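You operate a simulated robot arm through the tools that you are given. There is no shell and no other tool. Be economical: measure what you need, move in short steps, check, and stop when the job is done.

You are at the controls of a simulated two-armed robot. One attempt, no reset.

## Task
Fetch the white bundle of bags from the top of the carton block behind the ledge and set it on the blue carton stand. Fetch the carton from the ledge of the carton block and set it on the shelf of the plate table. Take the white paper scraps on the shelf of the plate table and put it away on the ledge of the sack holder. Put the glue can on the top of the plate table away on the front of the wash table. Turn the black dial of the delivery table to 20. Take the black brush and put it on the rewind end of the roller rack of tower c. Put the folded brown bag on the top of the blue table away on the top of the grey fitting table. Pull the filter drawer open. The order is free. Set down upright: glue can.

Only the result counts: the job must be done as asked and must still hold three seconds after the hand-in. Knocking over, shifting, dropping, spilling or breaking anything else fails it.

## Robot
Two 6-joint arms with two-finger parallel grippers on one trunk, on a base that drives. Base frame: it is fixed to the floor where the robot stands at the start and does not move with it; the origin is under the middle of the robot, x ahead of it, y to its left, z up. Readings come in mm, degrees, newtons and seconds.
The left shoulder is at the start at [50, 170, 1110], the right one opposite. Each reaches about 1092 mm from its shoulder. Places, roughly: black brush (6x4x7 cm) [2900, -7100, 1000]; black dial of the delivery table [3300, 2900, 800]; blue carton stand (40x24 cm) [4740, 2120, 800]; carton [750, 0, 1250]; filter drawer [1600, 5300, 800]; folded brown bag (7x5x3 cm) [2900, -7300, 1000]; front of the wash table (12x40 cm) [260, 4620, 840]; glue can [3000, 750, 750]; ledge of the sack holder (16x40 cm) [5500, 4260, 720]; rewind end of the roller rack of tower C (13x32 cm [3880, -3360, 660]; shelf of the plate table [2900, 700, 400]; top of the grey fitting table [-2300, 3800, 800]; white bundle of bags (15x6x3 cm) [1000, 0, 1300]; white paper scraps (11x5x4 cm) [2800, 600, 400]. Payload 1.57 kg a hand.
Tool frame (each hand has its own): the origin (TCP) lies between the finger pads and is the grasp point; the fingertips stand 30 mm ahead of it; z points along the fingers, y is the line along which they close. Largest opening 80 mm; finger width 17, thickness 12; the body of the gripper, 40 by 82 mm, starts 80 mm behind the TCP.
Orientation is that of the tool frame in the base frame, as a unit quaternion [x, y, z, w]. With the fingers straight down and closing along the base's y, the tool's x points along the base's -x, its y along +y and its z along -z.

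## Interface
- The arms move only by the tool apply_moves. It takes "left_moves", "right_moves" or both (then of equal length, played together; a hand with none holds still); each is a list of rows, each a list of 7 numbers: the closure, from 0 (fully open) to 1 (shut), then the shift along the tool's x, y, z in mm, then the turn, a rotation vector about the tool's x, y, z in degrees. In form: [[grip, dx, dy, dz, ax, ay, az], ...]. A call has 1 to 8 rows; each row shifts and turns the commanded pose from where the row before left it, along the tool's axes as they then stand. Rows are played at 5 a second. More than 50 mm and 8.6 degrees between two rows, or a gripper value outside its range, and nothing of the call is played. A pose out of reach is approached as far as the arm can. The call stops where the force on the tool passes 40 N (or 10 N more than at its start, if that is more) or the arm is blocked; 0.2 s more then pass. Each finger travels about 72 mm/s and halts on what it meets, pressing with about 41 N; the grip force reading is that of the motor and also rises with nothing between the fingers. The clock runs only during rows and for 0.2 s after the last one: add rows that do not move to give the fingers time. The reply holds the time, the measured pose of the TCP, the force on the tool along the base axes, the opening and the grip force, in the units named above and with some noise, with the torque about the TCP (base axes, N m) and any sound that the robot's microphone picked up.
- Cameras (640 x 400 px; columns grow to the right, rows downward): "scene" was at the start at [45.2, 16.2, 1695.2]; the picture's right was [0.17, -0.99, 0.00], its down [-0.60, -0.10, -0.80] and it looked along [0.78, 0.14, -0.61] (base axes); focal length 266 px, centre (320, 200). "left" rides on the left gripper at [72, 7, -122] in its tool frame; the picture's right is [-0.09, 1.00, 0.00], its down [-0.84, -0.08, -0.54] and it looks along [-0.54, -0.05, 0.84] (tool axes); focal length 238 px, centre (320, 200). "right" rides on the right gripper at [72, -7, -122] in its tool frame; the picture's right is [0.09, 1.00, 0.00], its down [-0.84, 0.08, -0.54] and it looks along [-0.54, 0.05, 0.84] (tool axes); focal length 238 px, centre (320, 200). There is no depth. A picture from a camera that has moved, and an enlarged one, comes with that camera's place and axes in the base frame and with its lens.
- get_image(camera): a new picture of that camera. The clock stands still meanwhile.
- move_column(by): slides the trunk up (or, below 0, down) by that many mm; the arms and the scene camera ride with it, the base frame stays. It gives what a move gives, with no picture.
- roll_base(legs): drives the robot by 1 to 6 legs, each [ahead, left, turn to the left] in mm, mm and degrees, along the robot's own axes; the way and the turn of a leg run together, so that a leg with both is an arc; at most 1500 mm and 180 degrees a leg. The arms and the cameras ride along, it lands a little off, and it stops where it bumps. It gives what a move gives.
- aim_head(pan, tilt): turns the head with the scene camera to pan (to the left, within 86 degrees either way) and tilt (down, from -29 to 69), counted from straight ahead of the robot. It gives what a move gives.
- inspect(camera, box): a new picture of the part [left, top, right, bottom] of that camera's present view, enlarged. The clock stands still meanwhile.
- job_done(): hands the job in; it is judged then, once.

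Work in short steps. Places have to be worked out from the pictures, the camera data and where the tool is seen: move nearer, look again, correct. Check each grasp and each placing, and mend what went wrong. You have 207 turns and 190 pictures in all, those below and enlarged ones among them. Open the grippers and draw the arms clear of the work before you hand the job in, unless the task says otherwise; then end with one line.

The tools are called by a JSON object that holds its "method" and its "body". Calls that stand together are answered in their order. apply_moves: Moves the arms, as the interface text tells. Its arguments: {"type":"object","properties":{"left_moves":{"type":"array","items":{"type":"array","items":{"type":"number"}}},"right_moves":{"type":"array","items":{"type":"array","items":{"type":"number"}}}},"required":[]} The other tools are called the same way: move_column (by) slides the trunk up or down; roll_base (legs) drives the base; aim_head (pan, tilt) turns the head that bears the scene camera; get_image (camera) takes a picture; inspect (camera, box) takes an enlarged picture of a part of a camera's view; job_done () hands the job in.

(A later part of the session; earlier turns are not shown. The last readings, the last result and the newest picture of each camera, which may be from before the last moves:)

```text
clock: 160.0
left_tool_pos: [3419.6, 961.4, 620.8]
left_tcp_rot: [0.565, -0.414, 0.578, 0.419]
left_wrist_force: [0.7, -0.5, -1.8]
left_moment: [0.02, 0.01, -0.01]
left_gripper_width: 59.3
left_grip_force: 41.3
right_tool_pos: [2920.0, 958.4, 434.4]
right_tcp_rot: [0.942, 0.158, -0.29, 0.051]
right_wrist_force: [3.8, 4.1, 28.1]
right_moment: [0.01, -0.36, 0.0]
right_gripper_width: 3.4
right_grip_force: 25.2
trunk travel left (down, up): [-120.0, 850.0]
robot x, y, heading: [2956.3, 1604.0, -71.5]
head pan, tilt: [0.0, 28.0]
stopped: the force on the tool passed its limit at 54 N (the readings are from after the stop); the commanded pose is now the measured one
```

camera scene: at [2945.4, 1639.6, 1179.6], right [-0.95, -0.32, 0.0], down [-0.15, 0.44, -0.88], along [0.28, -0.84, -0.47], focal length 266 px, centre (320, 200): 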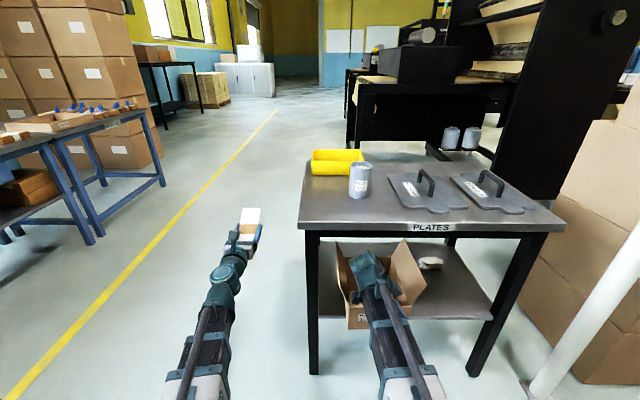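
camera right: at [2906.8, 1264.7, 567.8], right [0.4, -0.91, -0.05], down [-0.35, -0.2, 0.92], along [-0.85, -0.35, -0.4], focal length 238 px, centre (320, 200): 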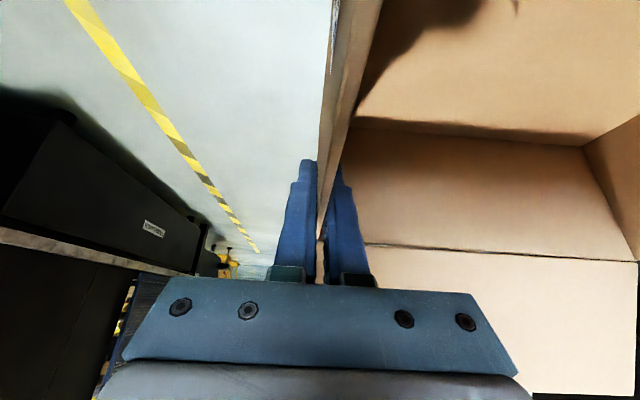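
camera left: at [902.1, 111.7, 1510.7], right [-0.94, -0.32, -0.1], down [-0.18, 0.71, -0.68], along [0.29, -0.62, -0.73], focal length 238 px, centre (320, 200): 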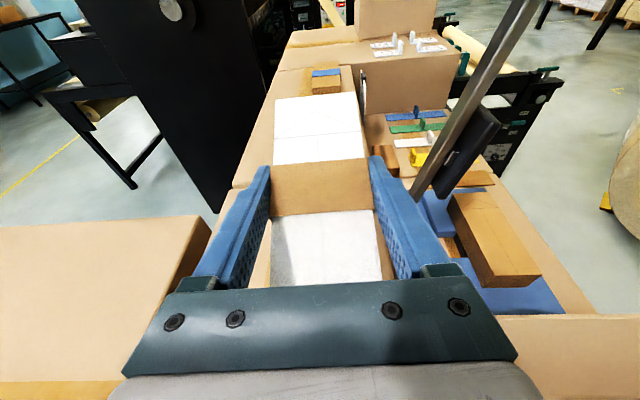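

Shelf contact at z≈347; the box stands. I open, then tilt the hand further (which lifts the fingers out without raising the wrist under the table).

{"method": "apply_moves", "body": {"right_moves": [[0.8, 0, 0, 0, 0, 0, 0], [0.5, 0, 0, 0, 0, 0, 0], [0.3, 0, 0, 0, 0, 0, 0], [0.3, 0, 0, 0, 0, 0, 0]]}}

{"method": "get_image", "body": {"camera": "right"}}

{"method": "apply_moves", "body": {"right_moves": [[0.3, 0, 0, 0, 0, -8, 0], [0.3, 0, 0, 0, 0, -8, 0], [0.3, 0, 0, 0, 0, -8, 0], [0.3, 0, 0, 0, 0, 0, 0]]}}

{"method": "get_image", "body": {"camera": "right"}}

{"method": "inspect", "body": {"camera": "scene", "box": [280, 220, 520, 370]}}

```text
clock: 161.0
left_tool_pos: [3420.1, 959.9, 618.6]
left_tcp_rot: [0.565, -0.415, 0.578, 0.418]
left_wrist_force: [-0.1, 0.1, -0.9]
left_moment: [-0.02, 0.01, -0.02]
left_gripper_width: 59.6
left_grip_force: 41.1
right_tool_pos: [2920.8, 958.3, 432.0]
right_tcp_rot: [0.943, 0.158, -0.29, 0.049]
right_wrist_force: [0.3, 0.2, 0.1]
right_moment: [0.02, 0.0, 0.02]
right_gripper_width: 56.1
right_grip_force: 0.0
trunk travel left (down, up): [-120.0, 850.0]
robot x, y, heading: [2958.1, 1602.8, -71.5]
head pan, tilt: [0.0, 28.0]
```

```text
123 pictures are left
camera right: at [3039.1, 1006.9, 492.6], right [0.4, -0.92, -0.05], down [-0.34, -0.2, 0.92], along [-0.85, -0.35, -0.39], focal length 238 px, centre (320, 200)
```

right: 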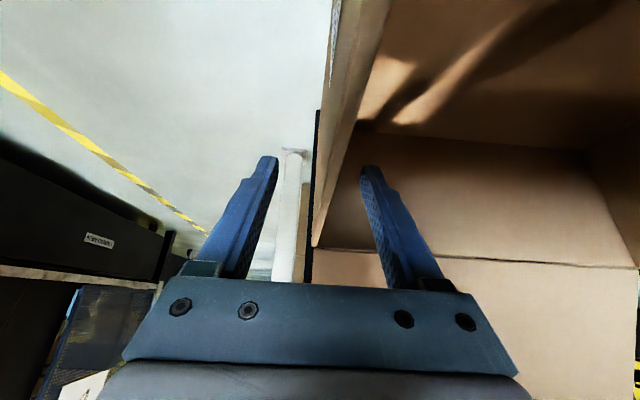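

```text
clock: 162.0
left_tool_pos: [3418.8, 960.7, 617.9]
left_tcp_rot: [0.565, -0.415, 0.578, 0.418]
left_wrist_force: [0.3, 0.6, -1.1]
left_moment: [0.04, 0.01, 0.0]
left_gripper_width: 59.5
left_grip_force: 41.0
right_tool_pos: [2921.8, 959.4, 498.3]
right_tcp_rot: [0.863, 0.145, -0.478, 0.082]
right_wrist_force: [-1.1, 0.4, 0.5]
right_moment: [0.01, -0.07, -0.02]
right_gripper_width: 56.1
right_grip_force: 0.0
right hand out of reach, approached as far as the arm can: row 1, 2, 3
trunk travel left (down, up): [-120.0, 850.0]
robot x, y, heading: [2958.6, 1604.0, -71.3]
head pan, tilt: [0.0, 28.0]
```

```text
122 pictures are left
camera right: at [3051.8, 1011.5, 501.2], right [0.37, -0.93, -0.08], down [0.04, -0.07, 1.0], along [-0.93, -0.37, 0.01], focal length 238 px, centre (320, 200)
```

right: 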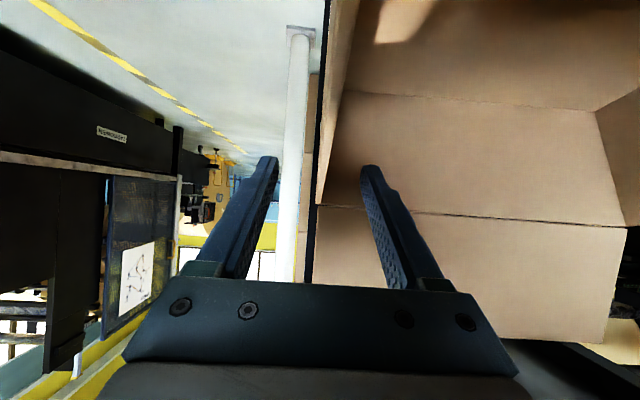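

```text
2.67 times, centred on (400, 295) of scene
camera zoom: at [2973.3, 1557.3, 1104.5], right [-0.95, -0.32, 0.0], down [-0.15, 0.44, -0.88], along [0.28, -0.84, -0.47], focal length 709 px, centre (107, -53)
```

zoom: 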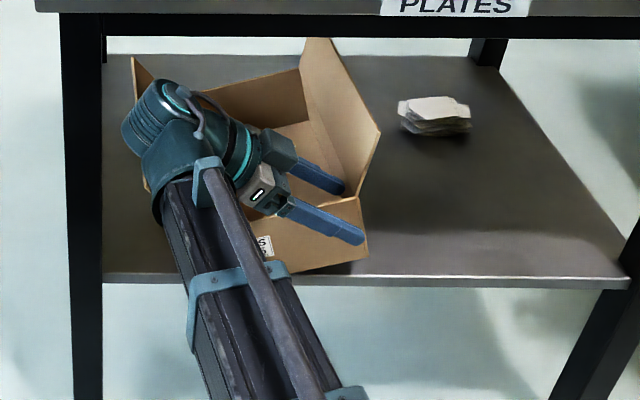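

The fingers are out above the wall, and the box sits on the shelf. I back off 230 mm and check.

{"method": "roll_base", "body": {"legs": [[-230, 0, 0]]}}

{"method": "inspect", "body": {"camera": "scene", "box": [260, 140, 500, 290]}}

```text
clock: 163.7
left_tool_pos: [3350.6, 1178.2, 618.5]
left_tcp_rot: [0.566, -0.413, 0.58, 0.416]
left_wrist_force: [0.0, 0.1, -0.4]
left_moment: [0.02, 0.01, -0.03]
left_gripper_width: 59.3
left_grip_force: 41.1
right_tool_pos: [2849.2, 1174.0, 497.4]
right_tcp_rot: [0.862, 0.147, -0.477, 0.082]
right_wrist_force: [0.5, -0.2, 0.0]
right_moment: [0.01, 0.01, 0.0]
right_gripper_width: 55.9
right_grip_force: 0.0
trunk travel left (down, up): [-120.0, 850.0]
robot x, y, heading: [2882.5, 1818.5, -71.1]
head pan, tilt: [0.0, 28.0]
```

```text
2.67 times, centred on (380, 215) of scene
camera zoom: at [2900.0, 1772.7, 1104.4], right [-0.95, -0.33, 0.0], down [-0.15, 0.44, -0.88], along [0.29, -0.83, -0.47], focal length 709 px, centre (160, 160)
```

zoom: 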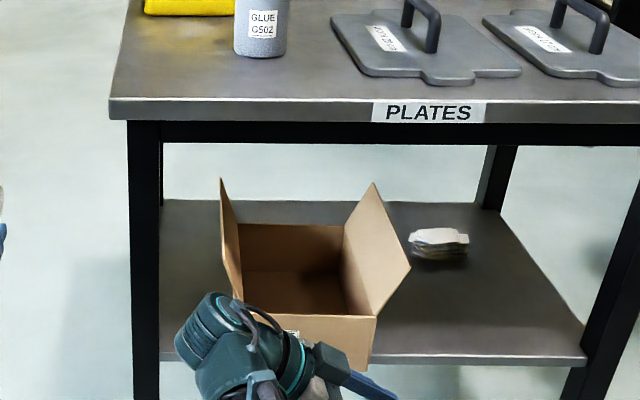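

Box is stable on the shelf. Next the scraps at ≈(2767, 617): I bring the right fingers vertical (closing along depth) and move the left hand further outward.

{"method": "apply_moves", "body": {"left_moves": [[0.6, 0, -40, 0, 0, 0, 0], [0.6, 0, -40, 0, 0, 0, 0], [0.6, 0, -40, 0, 0, 0, 0], [0.6, 0, -40, 0, 0, 0, 0], [0.6, 0, 0, 0, 0, 0, 0], [0.6, 0, 0, 0, 0, 0, 0], [0.6, 0, 0, 0, 0, 0, 0]], "right_moves": [[0, 0, 0, 0, 0, 8.2, 0], [0, 0, 0, 0, 0, 8.2, 0], [0, 0, 0, 0, 0, 8.2, 0], [0, 0, 0, 0, 0, 8.2, 0], [0, 0, 0, 0, 0, 8.2, 0], [0, 0, 0, 0, 0, 8.2, 0], [0, 0, 0, 0, 0, 8.2, 0]]}}

{"method": "get_image", "body": {"camera": "scene"}}

```text
clock: 165.3
left_tool_pos: [3501.8, 1227.1, 618.3]
left_tcp_rot: [0.565, -0.413, 0.58, 0.417]
left_wrist_force: [0.6, 0.1, -0.2]
left_moment: [0.02, -0.02, 0.0]
left_gripper_width: 59.3
left_grip_force: 40.7
right_tool_pos: [2850.8, 1173.9, 395.5]
right_tcp_rot: [0.986, 0.168, -0.004, 0.001]
right_wrist_force: [0.1, -0.3, -1.0]
right_moment: [0.01, -0.03, -0.01]
right_gripper_width: 80.1
right_grip_force: 0.0
right hand out of reach, approached as far as the arm can: row 1, 2, 3, 4, 5, 6
trunk travel left (down, up): [-120.0, 850.0]
robot x, y, heading: [2884.7, 1816.9, -71.1]
head pan, tilt: [0.0, 28.0]
```

```text
119 pictures are left
camera scene: at [2900.1, 1772.7, 1104.4], right [-0.95, -0.33, 0.0], down [-0.15, 0.44, -0.88], along [0.29, -0.83, -0.47], focal length 266 px, centre (320, 200)
```

scene: 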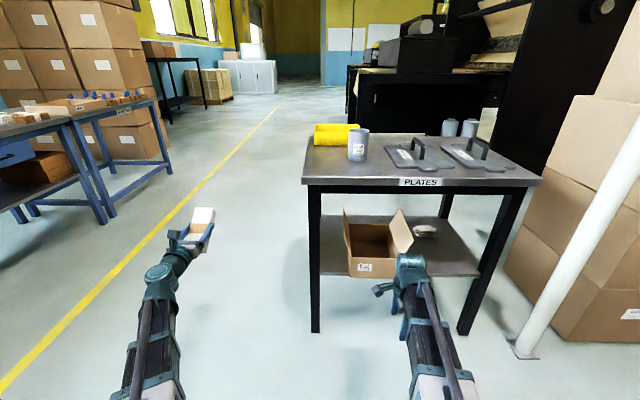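

I shift the right hand right 150 and the base right 100, raise the fingers just enough, then advance 270 mm toward the gap.

{"method": "roll_base", "body": {"legs": [[0, -100, 0]]}}

{"method": "apply_moves", "body": {"right_moves": [[0, -50, 0, 0, 0, 0, 0], [0, -50, 0, 0, 0, 0, 0], [0, -50, 0, 0, 0, 0, 0]]}}

{"method": "roll_base", "body": {"legs": [[200, 0, 0]]}}

{"method": "get_image", "body": {"camera": "scene"}}

{"method": "get_image", "body": {"camera": "right"}}

```text
clock: 166.4
left_tool_pos: [3407.5, 1193.5, 618.6]
left_tcp_rot: [0.565, -0.413, 0.58, 0.417]
left_wrist_force: [0.0, 0.3, -1.2]
left_moment: [0.01, 0.07, -0.01]
left_gripper_width: 59.7
left_grip_force: 41.5
right_tool_pos: [2755.3, 1140.8, 394.8]
right_tcp_rot: [0.986, 0.169, -0.004, 0.001]
right_wrist_force: [0.1, 0.2, 0.2]
right_moment: [0.0, -0.01, 0.0]
right_gripper_width: 80.2
right_grip_force: 0.0
trunk travel left (down, up): [-120.0, 850.0]
robot x, y, heading: [2785.8, 1785.2, -71.3]
head pan, tilt: [0.0, 28.0]
```

```text
clock: 167.2
left_tool_pos: [3406.4, 1194.4, 619.3]
left_tcp_rot: [0.566, -0.413, 0.58, 0.417]
left_wrist_force: [-0.1, -0.1, -2.2]
left_moment: [0.01, 0.01, -0.01]
left_gripper_width: 59.5
left_grip_force: 40.3
right_tool_pos: [2609.4, 1092.7, 394.1]
right_tcp_rot: [0.986, 0.169, -0.004, 0.001]
right_wrist_force: [-0.6, 0.2, 0.9]
right_moment: [-0.03, -0.01, 0.01]
right_gripper_width: 79.9
right_grip_force: 0.1
trunk travel left (down, up): [-120.0, 850.0]
robot x, y, heading: [2786.0, 1784.3, -71.2]
head pan, tilt: [0.0, 28.0]
```

```text
clock: 168.8
left_tool_pos: [3470.0, 1014.1, 619.2]
left_tcp_rot: [0.566, -0.412, 0.58, 0.416]
left_wrist_force: [0.0, -0.1, -1.0]
left_moment: [0.01, 0.03, 0.02]
left_gripper_width: 59.2
left_grip_force: 41.1
right_tool_pos: [2673.9, 910.7, 394.6]
right_tcp_rot: [0.985, 0.17, -0.004, 0.001]
right_wrist_force: [0.8, -0.8, 0.1]
right_moment: [0.01, -0.03, -0.04]
right_gripper_width: 80.2
right_grip_force: 0.0
trunk travel left (down, up): [-120.0, 850.0]
robot x, y, heading: [2853.2, 1604.5, -71.1]
head pan, tilt: [0.0, 28.0]
```

```text
118 pictures are left
camera scene: at [2866.9, 1558.9, 1104.4], right [-0.94, -0.33, 0.0], down [-0.15, 0.44, -0.88], along [0.29, -0.83, -0.47], focal length 266 px, centre (320, 200)
```

scene: 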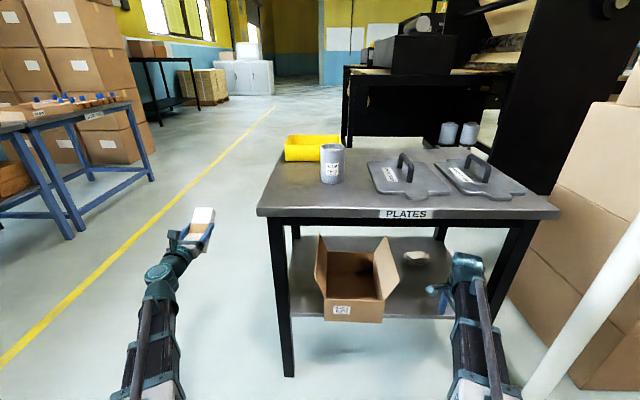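

```text
117 pictures are left
camera right: at [2740.9, 941.5, 515.5], right [0.42, -0.91, 0.0], down [-0.76, -0.35, 0.55], along [-0.5, -0.23, -0.84], focal length 238 px, centre (320, 200)
```

right: 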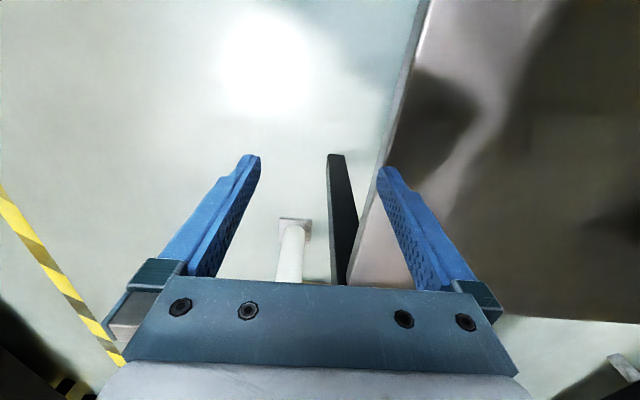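

The hand is laterally in line with the scraps (≈329 mm ahead of it). I drive 120 mm in, then extend the arm 90 mm at low height.

{"method": "roll_base", "body": {"legs": [[120, 0, 0]]}}

{"method": "apply_moves", "body": {"right_moves": [[0, 0, 45, 0, 0, 0, 0], [0, 0, 45, 0, 0, 0, 0], [0, 0, 0, 0, 0, 0, 0]]}}

{"method": "get_image", "body": {"camera": "right"}}

{"method": "inspect", "body": {"camera": "scene", "box": [260, 200, 580, 400]}}

```text
clock: 170.1
left_tool_pos: [3509.5, 900.7, 618.7]
left_tcp_rot: [0.566, -0.413, 0.579, 0.416]
left_wrist_force: [0.0, 0.0, -1.6]
left_moment: [-0.02, 0.01, -0.02]
left_gripper_width: 59.3
left_grip_force: 41.0
right_tool_pos: [2714.5, 796.6, 394.2]
right_tcp_rot: [0.985, 0.17, -0.004, 0.002]
right_wrist_force: [0.0, 0.1, -0.4]
right_moment: [-0.01, -0.01, 0.01]
right_gripper_width: 80.1
right_grip_force: 0.0
trunk travel left (down, up): [-120.0, 850.0]
robot x, y, heading: [2891.6, 1489.6, -70.8]
head pan, tilt: [0.0, 28.0]
```

```text
clock: 170.8
left_tool_pos: [3509.9, 899.6, 619.0]
left_tcp_rot: [0.565, -0.412, 0.581, 0.416]
left_wrist_force: [0.5, 0.2, -1.3]
left_moment: [0.01, 0.0, -0.02]
left_gripper_width: 59.4
left_grip_force: 41.1
right_tool_pos: [2742.8, 711.5, 395.3]
right_tcp_rot: [0.985, 0.17, -0.005, 0.001]
right_wrist_force: [0.6, 0.2, 0.4]
right_moment: [0.03, 0.01, 0.01]
right_gripper_width: 80.2
right_grip_force: 0.1
trunk travel left (down, up): [-120.0, 850.0]
robot x, y, heading: [2889.3, 1491.6, -71.0]
head pan, tilt: [0.0, 28.0]
```

```text
116 pictures are left
camera right: at [2810.7, 742.9, 515.5], right [0.42, -0.91, 0.0], down [-0.76, -0.35, 0.55], along [-0.5, -0.23, -0.84], focal length 238 px, centre (320, 200)
```

right: 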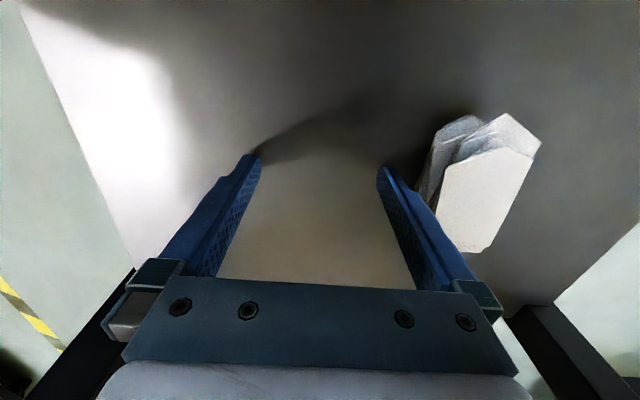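

```text
2.00 times, centred on (420, 300) of scene
camera zoom: at [2906.4, 1445.1, 1104.4], right [-0.94, -0.33, 0.0], down [-0.15, 0.44, -0.88], along [0.29, -0.83, -0.47], focal length 532 px, centre (120, 0)
```

zoom: 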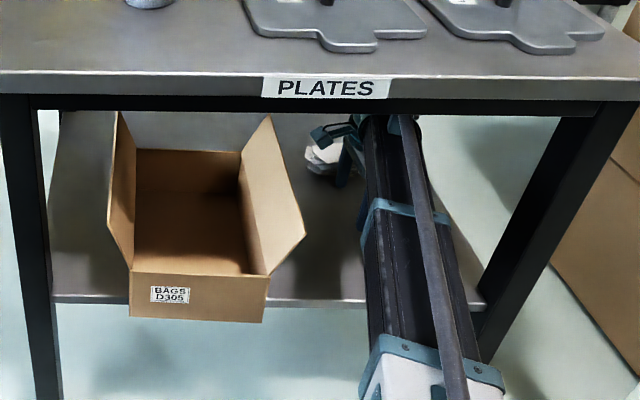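

Scraps centre ≈(2783, 613): 106 mm ahead, 5 mm left. I raise 28 mm, go over, and look before lowering.

{"method": "move_column", "body": {"by": 29}}

{"method": "apply_moves", "body": {"right_moves": [[0, 2, 36, 0, 0, 0, 0], [0, 2, 35, 0, 0, 0, 0], [0, 1, 35, 0, 0, 0, 0], [0, 0, 0, 0, 0, 0, 0]]}}

{"method": "get_image", "body": {"camera": "right"}}

```text
clock: 171.6
left_tool_pos: [3510.3, 900.4, 648.9]
left_tcp_rot: [0.567, -0.412, 0.58, 0.415]
left_wrist_force: [0.4, 0.0, -1.7]
left_moment: [0.04, -0.01, -0.01]
left_gripper_width: 59.5
left_grip_force: 41.6
right_tool_pos: [2743.3, 712.1, 424.3]
right_tcp_rot: [0.985, 0.17, -0.005, 0.002]
right_wrist_force: [0.0, -0.9, -0.2]
right_moment: [-0.02, 0.0, 0.01]
right_gripper_width: 79.8
right_grip_force: 0.0
trunk travel left (down, up): [-149.0, 821.0]
robot x, y, heading: [2885.9, 1490.5, -71.0]
head pan, tilt: [0.0, 28.0]
```

```text
clock: 172.6
left_tool_pos: [3509.1, 901.1, 649.4]
left_tcp_rot: [0.565, -0.412, 0.58, 0.417]
left_wrist_force: [0.3, -0.6, -1.6]
left_moment: [0.02, 0.0, 0.0]
left_gripper_width: 59.3
left_grip_force: 41.3
right_tool_pos: [2782.3, 617.5, 423.1]
right_tcp_rot: [0.986, 0.169, -0.005, 0.001]
right_wrist_force: [-0.2, 0.0, -0.1]
right_moment: [0.0, 0.01, 0.03]
right_gripper_width: 80.0
right_grip_force: 0.0
right hand out of reach, approached as far as the arm can: row 2
trunk travel left (down, up): [-149.0, 821.0]
robot x, y, heading: [2896.0, 1491.9, -71.1]
head pan, tilt: [0.0, 28.0]
```

```text
114 pictures are left
camera right: at [2849.1, 647.4, 544.4], right [0.42, -0.91, 0.0], down [-0.76, -0.35, 0.55], along [-0.5, -0.23, -0.84], focal length 238 px, centre (320, 200)
```

right: 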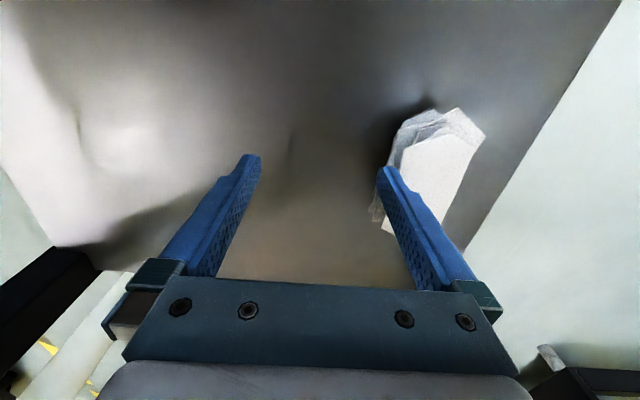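

The front finger nudged the scraps ~90 mm toward the back edge (stack is taller than thought). I back off 30, tilt the fingers up 32° for clearance, then advance above it.

{"method": "apply_moves", "body": {"right_moves": [[0, 0, -30, 0, 0, 0, 0], [0, 0, 0, 0, 0, 8, 0], [0, 0, 0, 0, 0, 8, 0], [0, 0, 0, 0, 0, 8, 0], [0, 0, 0, 0, 0, 8, 0], [0, 0, 0, 0, 0, 0, 0]]}}

{"method": "roll_base", "body": {"legs": [[65, 0, 0]]}}

{"method": "get_image", "body": {"camera": "right"}}

{"method": "get_image", "body": {"camera": "scene"}}

```text
clock: 174.0
left_tool_pos: [3510.1, 900.3, 646.9]
left_tcp_rot: [0.566, -0.413, 0.579, 0.417]
left_wrist_force: [0.4, -0.4, -0.9]
left_moment: [0.03, -0.02, 0.02]
left_gripper_width: 59.3
left_grip_force: 40.8
right_tool_pos: [2772.9, 643.6, 454.8]
right_tcp_rot: [0.949, 0.164, 0.267, -0.045]
right_wrist_force: [-0.1, 0.5, -0.8]
right_moment: [0.02, -0.02, 0.01]
right_gripper_width: 80.1
right_grip_force: 0.0
right hand out of reach, approached as far as the arm can: row 2, 3, 4, 5
trunk travel left (down, up): [-149.0, 821.0]
robot x, y, heading: [2891.0, 1494.8, -70.9]
head pan, tilt: [0.0, 28.0]
```

```text
clock: 175.0
left_tool_pos: [3531.8, 839.5, 647.8]
left_tcp_rot: [0.566, -0.412, 0.58, 0.416]
left_wrist_force: [0.6, 0.2, -1.0]
left_moment: [0.01, -0.02, -0.03]
left_gripper_width: 59.3
left_grip_force: 40.6
right_tool_pos: [2795.5, 581.2, 455.3]
right_tcp_rot: [0.949, 0.164, 0.267, -0.045]
right_wrist_force: [-0.3, 0.7, 0.6]
right_moment: [0.01, -0.02, -0.02]
right_gripper_width: 79.9
right_grip_force: 0.0
trunk travel left (down, up): [-149.0, 821.0]
robot x, y, heading: [2911.2, 1429.4, -70.7]
head pan, tilt: [0.0, 28.0]
```

```text
113 pictures are left
camera right: at [2791.8, 586.7, 597.1], right [0.41, -0.91, 0.05], down [-0.91, -0.41, 0.03], along [0.0, -0.06, -1.0], focal length 238 px, centre (320, 200)
```

right: 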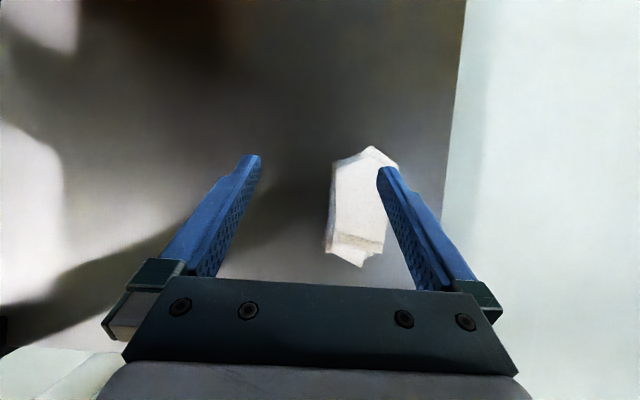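

```text
112 pictures are left
camera scene: at [2927.9, 1383.3, 1133.4], right [-0.94, -0.33, 0.0], down [-0.15, 0.44, -0.88], along [0.29, -0.83, -0.47], focal length 266 px, centre (320, 200)
```

scene: 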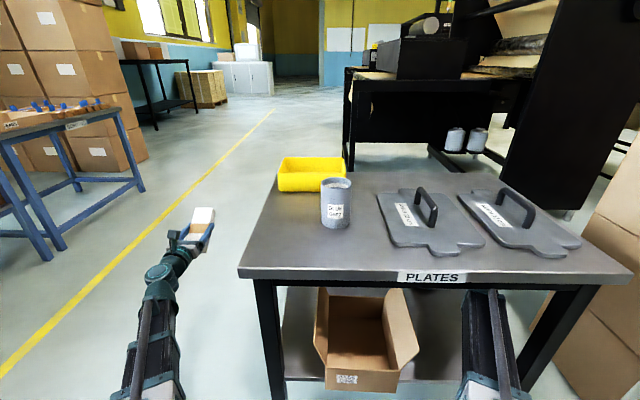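

From straight above, the scraps' centre is at ≈(2802, 543): 38 mm ahead, 7 mm right. I shift and lower 68 mm around it.

{"method": "apply_moves", "body": {"right_moves": [[0, -6, 38, -3.7, 0, 0, 0], [0, 0, 0, 0, 0, 0, 0]]}}

{"method": "move_column", "body": {"by": -40}}

{"method": "get_image", "body": {"camera": "right"}}

```text
clock: 175.6
left_tool_pos: [3533.3, 839.2, 648.3]
left_tcp_rot: [0.567, -0.411, 0.581, 0.415]
left_wrist_force: [-0.5, 0.5, -1.5]
left_moment: [0.04, 0.02, -0.05]
left_gripper_width: 59.4
left_grip_force: 40.8
right_tool_pos: [2801.5, 541.9, 455.9]
right_tcp_rot: [0.949, 0.163, 0.267, -0.045]
right_wrist_force: [-0.8, 0.0, 0.9]
right_moment: [0.01, 0.0, -0.01]
right_gripper_width: 80.0
right_grip_force: 0.1
trunk travel left (down, up): [-149.0, 821.0]
robot x, y, heading: [2910.3, 1431.8, -70.8]
head pan, tilt: [0.0, 28.0]
```

```text
clock: 176.4
left_tool_pos: [3530.8, 839.2, 608.1]
left_tcp_rot: [0.566, -0.412, 0.58, 0.416]
left_wrist_force: [-0.4, -0.3, -0.6]
left_moment: [-0.01, 0.01, 0.04]
left_gripper_width: 59.3
left_grip_force: 41.1
right_tool_pos: [2800.3, 541.0, 415.1]
right_tcp_rot: [0.948, 0.164, 0.267, -0.046]
right_wrist_force: [-1.6, 0.1, -0.3]
right_moment: [0.01, 0.01, -0.02]
right_gripper_width: 79.9
right_grip_force: 0.0
trunk travel left (down, up): [-109.0, 861.0]
robot x, y, heading: [2914.8, 1432.8, -71.0]
head pan, tilt: [0.0, 28.0]
```

```text
111 pictures are left
camera right: at [2797.5, 547.5, 556.9], right [0.41, -0.91, 0.05], down [-0.91, -0.41, 0.03], along [0.0, -0.06, -1.0], focal length 238 px, centre (320, 200)
```

right: 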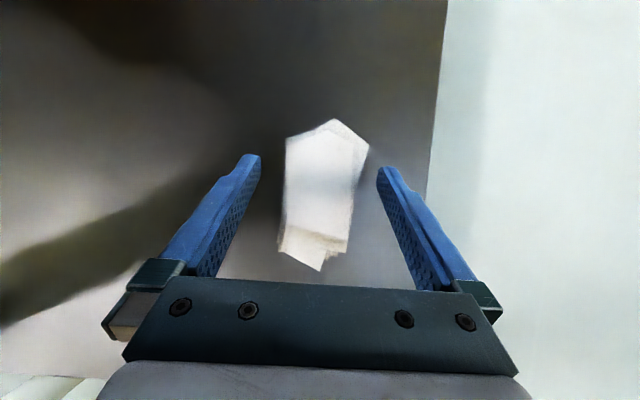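

Centred. I lower the last 27 mm and close.

{"method": "move_column", "body": {"by": -27}}

{"method": "apply_moves", "body": {"right_moves": [[0.25, 0, 0, 0, 0, 0, 0], [0.5, 0, 0, 0, 0, 0, 0], [0.8, 0, 0, 0, 0, 0, 0], [1, 0, 0, 0, 0, 0, 0], [1, 0, 0, 0, 0, 0, 0]]}}

{"method": "move_column", "body": {"by": 25}}

{"method": "get_image", "body": {"camera": "right"}}

```text
clock: 177.1
left_tool_pos: [3532.8, 840.0, 581.3]
left_tcp_rot: [0.567, -0.411, 0.58, 0.415]
left_wrist_force: [0.8, -0.6, -0.7]
left_moment: [0.04, -0.01, 0.04]
left_gripper_width: 59.5
left_grip_force: 41.0
right_tool_pos: [2800.9, 541.7, 390.4]
right_tcp_rot: [0.948, 0.164, 0.267, -0.046]
right_wrist_force: [-1.6, -1.3, 14.1]
right_moment: [0.53, 0.17, 0.1]
right_gripper_width: 79.4
right_grip_force: 0.0
trunk travel left (down, up): [-82.0, 888.0]
robot x, y, heading: [2912.6, 1432.3, -71.1]
head pan, tilt: [0.0, 28.0]
```

```text
clock: 178.3
left_tool_pos: [3532.2, 839.2, 580.9]
left_tcp_rot: [0.566, -0.412, 0.58, 0.416]
left_wrist_force: [0.2, -0.2, -2.3]
left_moment: [0.03, 0.02, -0.01]
left_gripper_width: 59.4
left_grip_force: 40.6
right_tool_pos: [2801.3, 541.8, 388.2]
right_tcp_rot: [0.949, 0.164, 0.267, -0.044]
right_wrist_force: [-6.7, 5.6, 15.8]
right_moment: [0.57, 0.22, 0.18]
right_gripper_width: 49.5
right_grip_force: 41.0
trunk travel left (down, up): [-82.0, 888.0]
robot x, y, heading: [2912.3, 1429.9, -70.8]
head pan, tilt: [0.0, 28.0]
```

```text
clock: 179.0
left_tool_pos: [3531.2, 840.0, 605.0]
left_tcp_rot: [0.567, -0.411, 0.581, 0.415]
left_wrist_force: [0.0, 0.8, -0.8]
left_moment: [-0.02, -0.02, -0.01]
left_gripper_width: 59.6
left_grip_force: 40.7
right_tool_pos: [2801.8, 541.5, 413.2]
right_tcp_rot: [0.949, 0.165, 0.267, -0.044]
right_wrist_force: [0.4, 0.5, -0.9]
right_moment: [0.01, -0.02, 0.03]
right_gripper_width: 49.5
right_grip_force: 40.8
trunk travel left (down, up): [-107.0, 863.0]
robot x, y, heading: [2910.6, 1432.0, -70.8]
head pan, tilt: [0.0, 28.0]
```

```text
110 pictures are left
camera right: at [2797.8, 547.3, 554.9], right [0.41, -0.91, 0.05], down [-0.91, -0.41, 0.03], along [0.0, -0.06, -1.0], focal length 238 px, centre (320, 200)
```

right: 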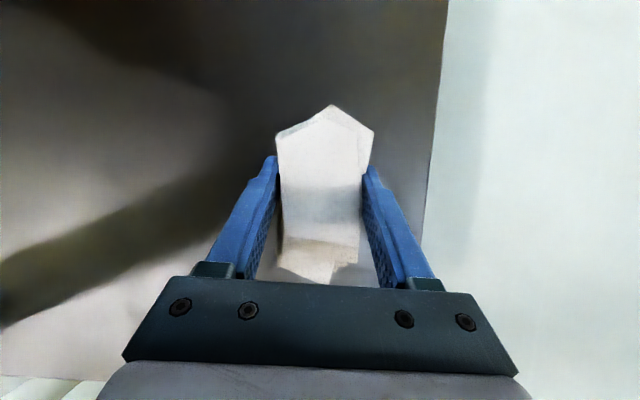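

Scraps gripped. I raise 25 mm, half-undo the tilt so the wrist clears the table leg, then back straight out.

{"method": "move_column", "body": {"by": 25}}

{"method": "apply_moves", "body": {"right_moves": [[1, 0, 0, 0, 0, -8, 0], [1, 0, 0, 0, 0, -8, 0], [1, 0, 0, 0, 0, 0, 0]]}}

{"method": "roll_base", "body": {"legs": [[-330, 0, 0]]}}

{"method": "get_image", "body": {"camera": "scene"}}

```text
clock: 179.8
left_tool_pos: [3531.3, 839.9, 629.3]
left_tcp_rot: [0.566, -0.412, 0.58, 0.416]
left_wrist_force: [0.4, 0.0, -0.4]
left_moment: [0.0, 0.01, 0.03]
left_gripper_width: 59.3
left_grip_force: 41.4
right_tool_pos: [2801.5, 541.6, 438.4]
right_tcp_rot: [0.948, 0.165, 0.268, -0.046]
right_wrist_force: [-0.6, -0.4, -0.6]
right_moment: [0.01, -0.03, 0.01]
right_gripper_width: 49.6
right_grip_force: 41.1
trunk travel left (down, up): [-132.0, 838.0]
robot x, y, heading: [2913.4, 1430.0, -70.6]
head pan, tilt: [0.0, 28.0]
```

```text
clock: 180.6
left_tool_pos: [3531.1, 838.3, 631.5]
left_tcp_rot: [0.566, -0.412, 0.58, 0.416]
left_wrist_force: [0.0, -1.2, -1.3]
left_moment: [0.03, 0.0, 0.01]
left_gripper_width: 59.3
left_grip_force: 41.3
right_tool_pos: [2800.0, 542.3, 414.4]
right_tcp_rot: [0.977, 0.168, 0.132, -0.021]
right_wrist_force: [-0.5, 0.3, -1.3]
right_moment: [-0.04, 0.03, 0.0]
right_gripper_width: 49.3
right_grip_force: 41.3
right hand out of reach, approached as far as the arm can: row 1, 2
trunk travel left (down, up): [-132.0, 838.0]
robot x, y, heading: [2909.9, 1433.0, -70.8]
head pan, tilt: [0.0, 28.0]
```

```text
clock: 182.7
left_tool_pos: [3425.1, 1157.2, 630.4]
left_tcp_rot: [0.568, -0.409, 0.582, 0.413]
left_wrist_force: [0.6, -0.3, -1.4]
left_moment: [0.0, -0.02, -0.01]
left_gripper_width: 59.7
left_grip_force: 40.7
right_tool_pos: [2696.6, 855.0, 414.9]
right_tcp_rot: [0.976, 0.173, 0.132, -0.022]
right_wrist_force: [-0.1, -0.7, -1.1]
right_moment: [0.02, 0.03, 0.01]
right_gripper_width: 49.2
right_grip_force: 41.3
trunk travel left (down, up): [-132.0, 838.0]
robot x, y, heading: [2801.8, 1745.4, -70.2]
head pan, tilt: [0.0, 28.0]
```

```text
109 pictures are left
camera scene: at [2817.5, 1697.4, 1116.4], right [-0.94, -0.34, 0.0], down [-0.16, 0.44, -0.88], along [0.3, -0.83, -0.47], focal length 266 px, centre (320, 200)
```

scene: 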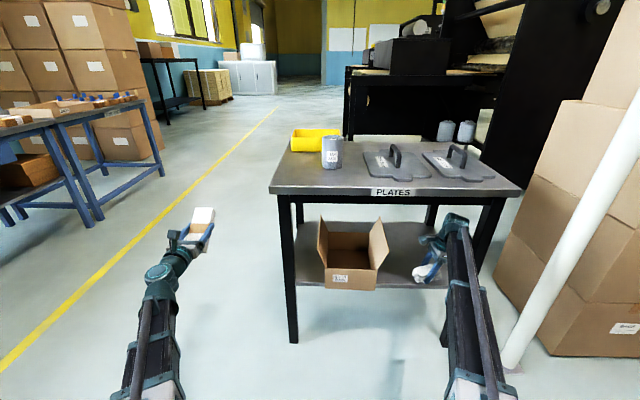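

I back out 90 more, raise the column, and turn the head toward the stand at (4740, 2120).

{"method": "roll_base", "body": {"legs": [[-80, 0, 0]]}}

{"method": "move_column", "body": {"by": 400}}

{"method": "aim_head", "body": {"pan": 80, "tilt": 25}}

{"method": "get_image", "body": {"camera": "scene"}}

```text
clock: 183.8
left_tool_pos: [3398.1, 1236.4, 632.0]
left_tcp_rot: [0.568, -0.409, 0.583, 0.413]
left_wrist_force: [-0.2, 0.7, -0.8]
left_moment: [-0.01, -0.03, -0.01]
left_gripper_width: 59.6
left_grip_force: 40.6
right_tool_pos: [2669.8, 933.4, 414.8]
right_tcp_rot: [0.976, 0.174, 0.133, -0.023]
right_wrist_force: [-0.8, -0.7, -0.2]
right_moment: [-0.01, 0.04, 0.03]
right_gripper_width: 49.3
right_grip_force: 40.9
trunk travel left (down, up): [-132.0, 838.0]
robot x, y, heading: [2772.4, 1824.1, -70.2]
head pan, tilt: [0.0, 28.0]
```

```text
clock: 185.9
left_tool_pos: [3398.8, 1234.9, 848.5]
left_tcp_rot: [0.569, -0.41, 0.582, 0.412]
left_wrist_force: [0.2, -0.1, -2.6]
left_moment: [-0.02, -0.01, -0.03]
left_gripper_width: 59.4
left_grip_force: 41.0
right_tool_pos: [2668.7, 935.2, 629.1]
right_tcp_rot: [0.976, 0.172, 0.127, -0.03]
right_wrist_force: [0.4, -1.6, -50.3]
right_moment: [2.21, 0.22, 0.01]
right_gripper_width: 48.8
right_grip_force: 41.0
trunk travel left (down, up): [-352.0, 618.0]
robot x, y, heading: [2773.4, 1822.6, -70.4]
head pan, tilt: [0.0, 28.0]
stopped: the force on the tool passed its limit at 133 N (the readings are from after the stop); the commanded pose is now the measured one
```

```text
clock: 187.5
left_tool_pos: [3399.8, 1233.5, 847.7]
left_tcp_rot: [0.569, -0.411, 0.582, 0.412]
left_wrist_force: [-0.4, -0.1, -1.0]
left_moment: [0.02, 0.0, 0.01]
left_gripper_width: 59.2
left_grip_force: 40.9
right_tool_pos: [2668.5, 934.2, 629.4]
right_tcp_rot: [0.976, 0.173, 0.128, -0.03]
right_wrist_force: [-1.0, -1.3, -57.0]
right_moment: [2.41, 0.07, -0.04]
right_gripper_width: 49.1
right_grip_force: 41.1
trunk travel left (down, up): [-352.0, 618.0]
robot x, y, heading: [2774.6, 1822.7, -70.2]
head pan, tilt: [80.0, 25.0]
```

```text
108 pictures are left
camera scene: at [2849.2, 1870.8, 1341.8], right [0.17, -0.99, -0.01], down [-0.42, -0.07, -0.91], along [0.89, 0.15, -0.42], focal length 266 px, centre (320, 200)
```

scene: 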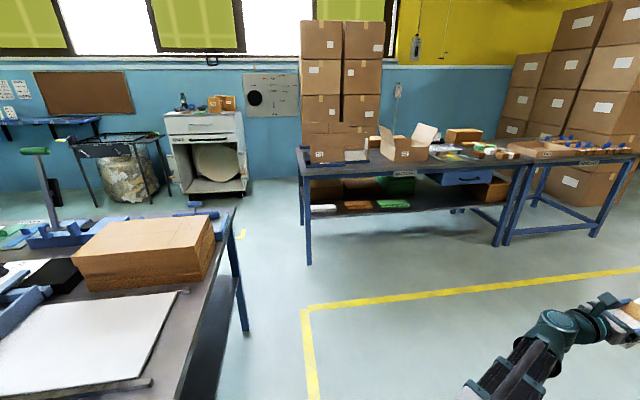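

The right wrist came up under the table edge — I lower at once.

{"method": "move_column", "body": {"by": -60}}

{"method": "aim_head", "body": {"pan": 0, "tilt": 35}}

{"method": "get_image", "body": {"camera": "scene"}}

```text
clock: 188.5
left_tool_pos: [3398.0, 1236.3, 790.6]
left_tcp_rot: [0.568, -0.409, 0.582, 0.414]
left_wrist_force: [-0.3, -0.3, -1.2]
left_moment: [0.0, -0.01, -0.02]
left_gripper_width: 59.5
left_grip_force: 41.0
right_tool_pos: [2669.7, 936.9, 574.3]
right_tcp_rot: [0.976, 0.173, 0.127, -0.028]
right_wrist_force: [0.2, -0.2, -1.1]
right_moment: [-0.01, 0.01, 0.0]
right_gripper_width: 49.1
right_grip_force: 41.1
trunk travel left (down, up): [-292.0, 678.0]
robot x, y, heading: [2774.0, 1826.6, -70.4]
head pan, tilt: [80.0, 25.0]
```

```text
clock: 190.0
left_tool_pos: [3397.4, 1238.1, 789.4]
left_tcp_rot: [0.568, -0.409, 0.582, 0.413]
left_wrist_force: [-0.3, 0.1, -1.9]
left_moment: [0.02, 0.02, 0.0]
left_gripper_width: 59.2
left_grip_force: 41.0
right_tool_pos: [2668.9, 936.7, 574.7]
right_tcp_rot: [0.976, 0.173, 0.128, -0.029]
right_wrist_force: [0.0, 0.2, -0.5]
right_moment: [-0.03, -0.02, -0.01]
right_gripper_width: 49.1
right_grip_force: 41.1
trunk travel left (down, up): [-292.0, 678.0]
robot x, y, heading: [2773.1, 1824.9, -70.3]
head pan, tilt: [0.0, 35.0]
```

```text
107 pictures are left
camera scene: at [2788.8, 1778.5, 1265.9], right [-0.94, -0.34, 0.0], down [-0.19, 0.54, -0.82], along [0.28, -0.77, -0.57], focal length 266 px, centre (320, 200)
```

scene: 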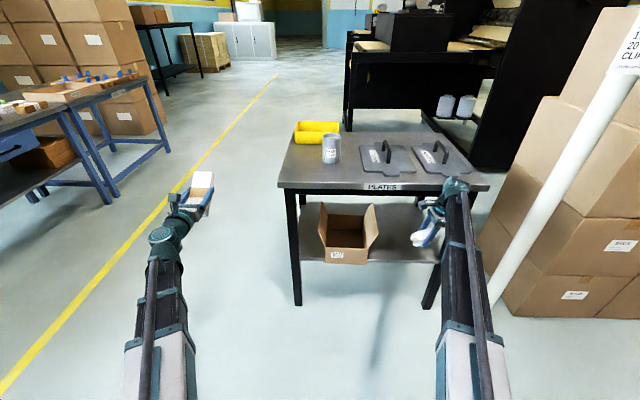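

Table and items look unchanged. I retract the right arm 150 mm clear of the edge before raising.

{"method": "apply_moves", "body": {"right_moves": [[1, 0, -50, 0, 0, 0, 0], [1, 0, -50, 0, 0, 0, 0], [1, 0, -50, 0, 0, 0, 0], [1, 0, -40, 0, 0, 0, 0]]}}

{"method": "move_column", "body": {"by": 390}}

{"method": "roll_base", "body": {"legs": [[60, 0, 0], [0, 0, 80]]}}

{"method": "aim_head", "body": {"pan": 0, "tilt": 25}}

{"method": "get_image", "body": {"camera": "scene"}}

```text
clock: 191.0
left_tool_pos: [3399.0, 1238.0, 790.5]
left_tcp_rot: [0.568, -0.409, 0.583, 0.413]
left_wrist_force: [0.6, -0.1, -1.1]
left_moment: [-0.01, -0.02, 0.0]
left_gripper_width: 59.5
left_grip_force: 40.7
right_tool_pos: [2605.8, 1113.8, 574.8]
right_tcp_rot: [0.976, 0.173, 0.127, -0.029]
right_wrist_force: [0.1, -0.7, -0.5]
right_moment: [0.03, 0.01, -0.02]
right_gripper_width: 49.0
right_grip_force: 40.9
trunk travel left (down, up): [-292.0, 678.0]
robot x, y, heading: [2774.2, 1819.0, -70.3]
head pan, tilt: [0.0, 35.0]
```

```text
clock: 194.8
left_tool_pos: [3399.3, 1236.8, 1180.9]
left_tcp_rot: [0.568, -0.409, 0.582, 0.413]
left_wrist_force: [-0.3, 0.5, -1.9]
left_moment: [0.02, 0.01, -0.02]
left_gripper_width: 59.7
left_grip_force: 41.3
right_tool_pos: [2604.9, 1112.3, 965.1]
right_tcp_rot: [0.976, 0.173, 0.128, -0.029]
right_wrist_force: [0.1, 0.2, -1.0]
right_moment: [0.03, 0.02, 0.0]
right_gripper_width: 49.1
right_grip_force: 41.1
trunk travel left (down, up): [-682.0, 288.0]
robot x, y, heading: [2771.0, 1824.7, -70.4]
head pan, tilt: [0.0, 35.0]
```

```text
clock: 199.2
left_tool_pos: [3461.9, 2302.5, 1182.2]
left_tcp_rot: [0.697, 0.064, 0.71, -0.07]
left_wrist_force: [-0.7, 0.6, -1.6]
left_moment: [0.0, 0.01, -0.01]
left_gripper_width: 59.2
left_grip_force: 40.4
right_tool_pos: [3472.1, 1499.0, 965.6]
right_tcp_rot: [0.624, 0.771, 0.077, -0.106]
right_wrist_force: [-0.4, -0.5, -0.7]
right_moment: [-0.01, 0.0, 0.01]
right_gripper_width: 49.0
right_grip_force: 41.1
trunk travel left (down, up): [-682.0, 288.0]
robot x, y, heading: [2794.4, 1764.5, 11.6]
head pan, tilt: [0.0, 35.0]
```

```text
clock: 199.9
left_tool_pos: [3461.1, 2302.7, 1181.3]
left_tcp_rot: [0.698, 0.063, 0.71, -0.069]
left_wrist_force: [-0.1, 0.1, 0.0]
left_moment: [0.01, 0.01, -0.01]
left_gripper_width: 59.6
left_grip_force: 40.9
right_tool_pos: [3472.1, 1498.5, 963.3]
right_tcp_rot: [0.624, 0.77, 0.078, -0.106]
right_wrist_force: [-0.1, -0.8, -1.1]
right_moment: [0.03, 0.0, 0.02]
right_gripper_width: 49.1
right_grip_force: 41.0
trunk travel left (down, up): [-682.0, 288.0]
robot x, y, heading: [2793.4, 1763.5, 11.9]
head pan, tilt: [0.0, 25.0]
```

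```text
106 pictures are left
camera scene: at [2844.2, 1777.8, 1671.6], right [0.2, -0.98, 0.0], down [-0.41, -0.09, -0.91], along [0.89, 0.18, -0.42], focal length 266 px, centre (320, 200)
```

scene: 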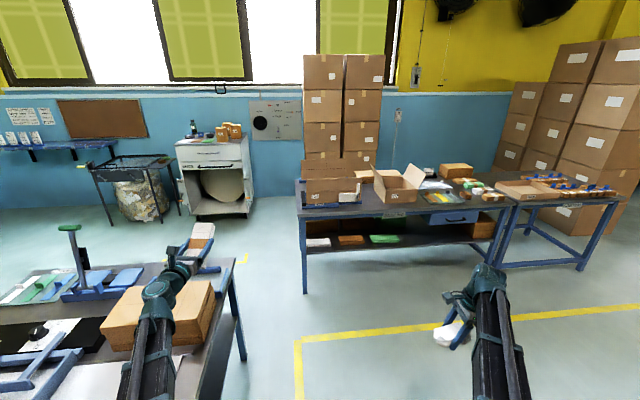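

The stand (330,190) and the delivery table's dial (40,333) are both in view; I enlarge both.

{"method": "inspect", "body": {"camera": "scene", "box": [285, 140, 445, 240]}}

{"method": "inspect", "body": {"camera": "scene", "box": [0, 250, 160, 350]}}

```text
4.00 times, centred on (365, 190) of scene
camera zoom: at [2844.2, 1777.8, 1671.6], right [0.2, -0.98, 0.0], down [-0.41, -0.09, -0.91], along [0.89, 0.18, -0.42], focal length 1063 px, centre (140, 240)
```

zoom: 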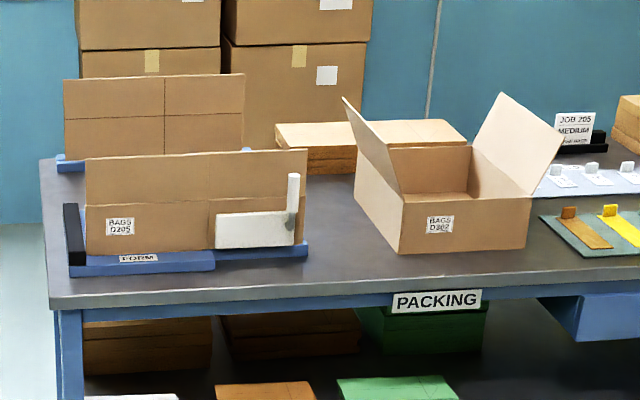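

```text
4.00 times, centred on (80, 300) of scene
camera zoom: at [2844.2, 1777.8, 1671.6], right [0.2, -0.98, 0.0], down [-0.41, -0.09, -0.91], along [0.89, 0.18, -0.42], focal length 1063 px, centre (1280, -200)
```

zoom: 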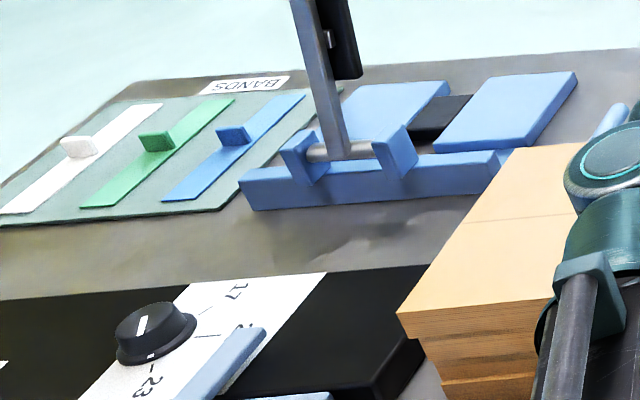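

The stand is a blue "FORM" base with cardboard panels. I move away from the delivery table and drive toward the packing table, facing it.

{"method": "roll_base", "body": {"legs": [[0, -300, 0], [0, 0, 7], [950, -400, 0]]}}

{"method": "aim_head", "body": {"pan": 15, "tilt": 45}}

{"method": "get_image", "body": {"camera": "scene"}}

```text
clock: 207.5
left_tool_pos: [4488.1, 2028.0, 1180.7]
left_tcp_rot: [0.692, 0.108, 0.704, -0.114]
left_wrist_force: [0.0, 0.3, -0.7]
left_moment: [0.02, 0.01, 0.02]
left_gripper_width: 59.5
left_grip_force: 40.9
right_tool_pos: [4600.5, 1232.0, 964.4]
right_tcp_rot: [0.574, 0.808, 0.07, -0.109]
right_wrist_force: [-0.6, 0.2, -0.6]
right_moment: [0.0, 0.0, 0.0]
right_gripper_width: 48.9
right_grip_force: 41.5
trunk travel left (down, up): [-682.0, 288.0]
robot x, y, heading: [3893.9, 1409.5, 18.5]
head pan, tilt: [0.0, 25.0]
```

```text
clock: 208.3
left_tool_pos: [4487.1, 2027.4, 1181.4]
left_tcp_rot: [0.692, 0.107, 0.705, -0.114]
left_wrist_force: [0.3, -0.2, -0.9]
left_moment: [-0.01, 0.03, 0.0]
left_gripper_width: 59.5
left_grip_force: 41.1
right_tool_pos: [4599.1, 1232.0, 964.4]
right_tcp_rot: [0.575, 0.808, 0.071, -0.11]
right_wrist_force: [-0.2, 0.2, -0.3]
right_moment: [-0.03, 0.01, -0.01]
right_gripper_width: 49.0
right_grip_force: 40.9
trunk travel left (down, up): [-682.0, 288.0]
robot x, y, heading: [3892.5, 1409.5, 18.9]
head pan, tilt: [15.0, 45.0]
```

```text
103 pictures are left
camera scene: at [3922.7, 1445.4, 1641.1], right [0.56, -0.83, 0.0], down [-0.59, -0.39, -0.71], along [0.59, 0.39, -0.71], focal length 266 px, centre (320, 200)
```

scene: 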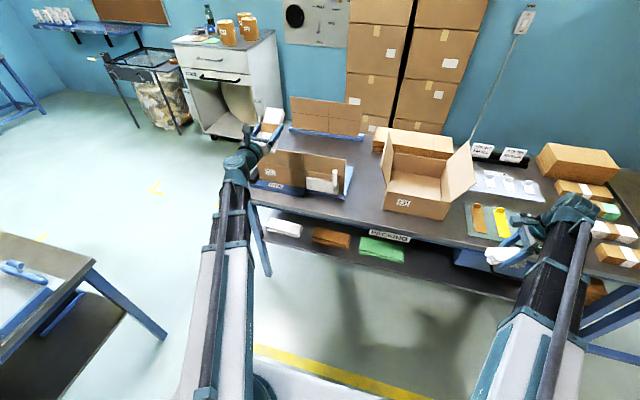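

I enlarge the stand.

{"method": "inspect", "body": {"camera": "scene", "box": [230, 85, 390, 210]}}

{"method": "get_image", "body": {"camera": "left"}}

```text
3.20 times, centred on (310, 148) of scene
camera zoom: at [3922.7, 1445.4, 1641.1], right [0.56, -0.83, 0.0], down [-0.59, -0.39, -0.71], along [0.59, 0.39, -0.71], focal length 850 px, centre (352, 368)
```

zoom: 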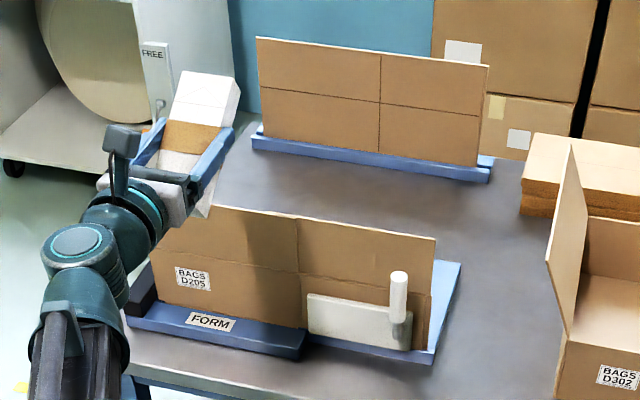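

```text
101 pictures are left
camera left: at [4373.7, 1984.2, 1251.6], right [0.31, -0.95, -0.1], down [-0.53, -0.08, -0.85], along [0.79, 0.31, -0.52], focal length 238 px, centre (320, 200)
```

left: 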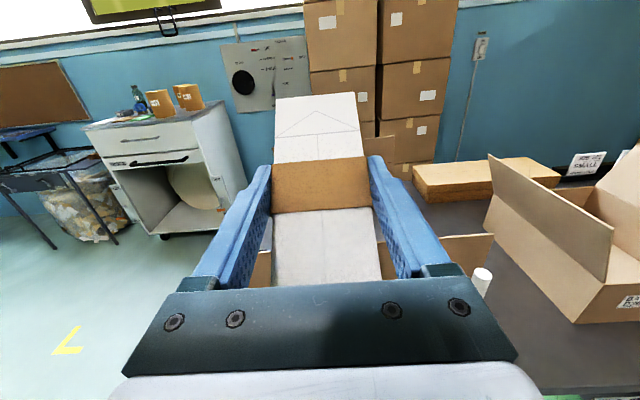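

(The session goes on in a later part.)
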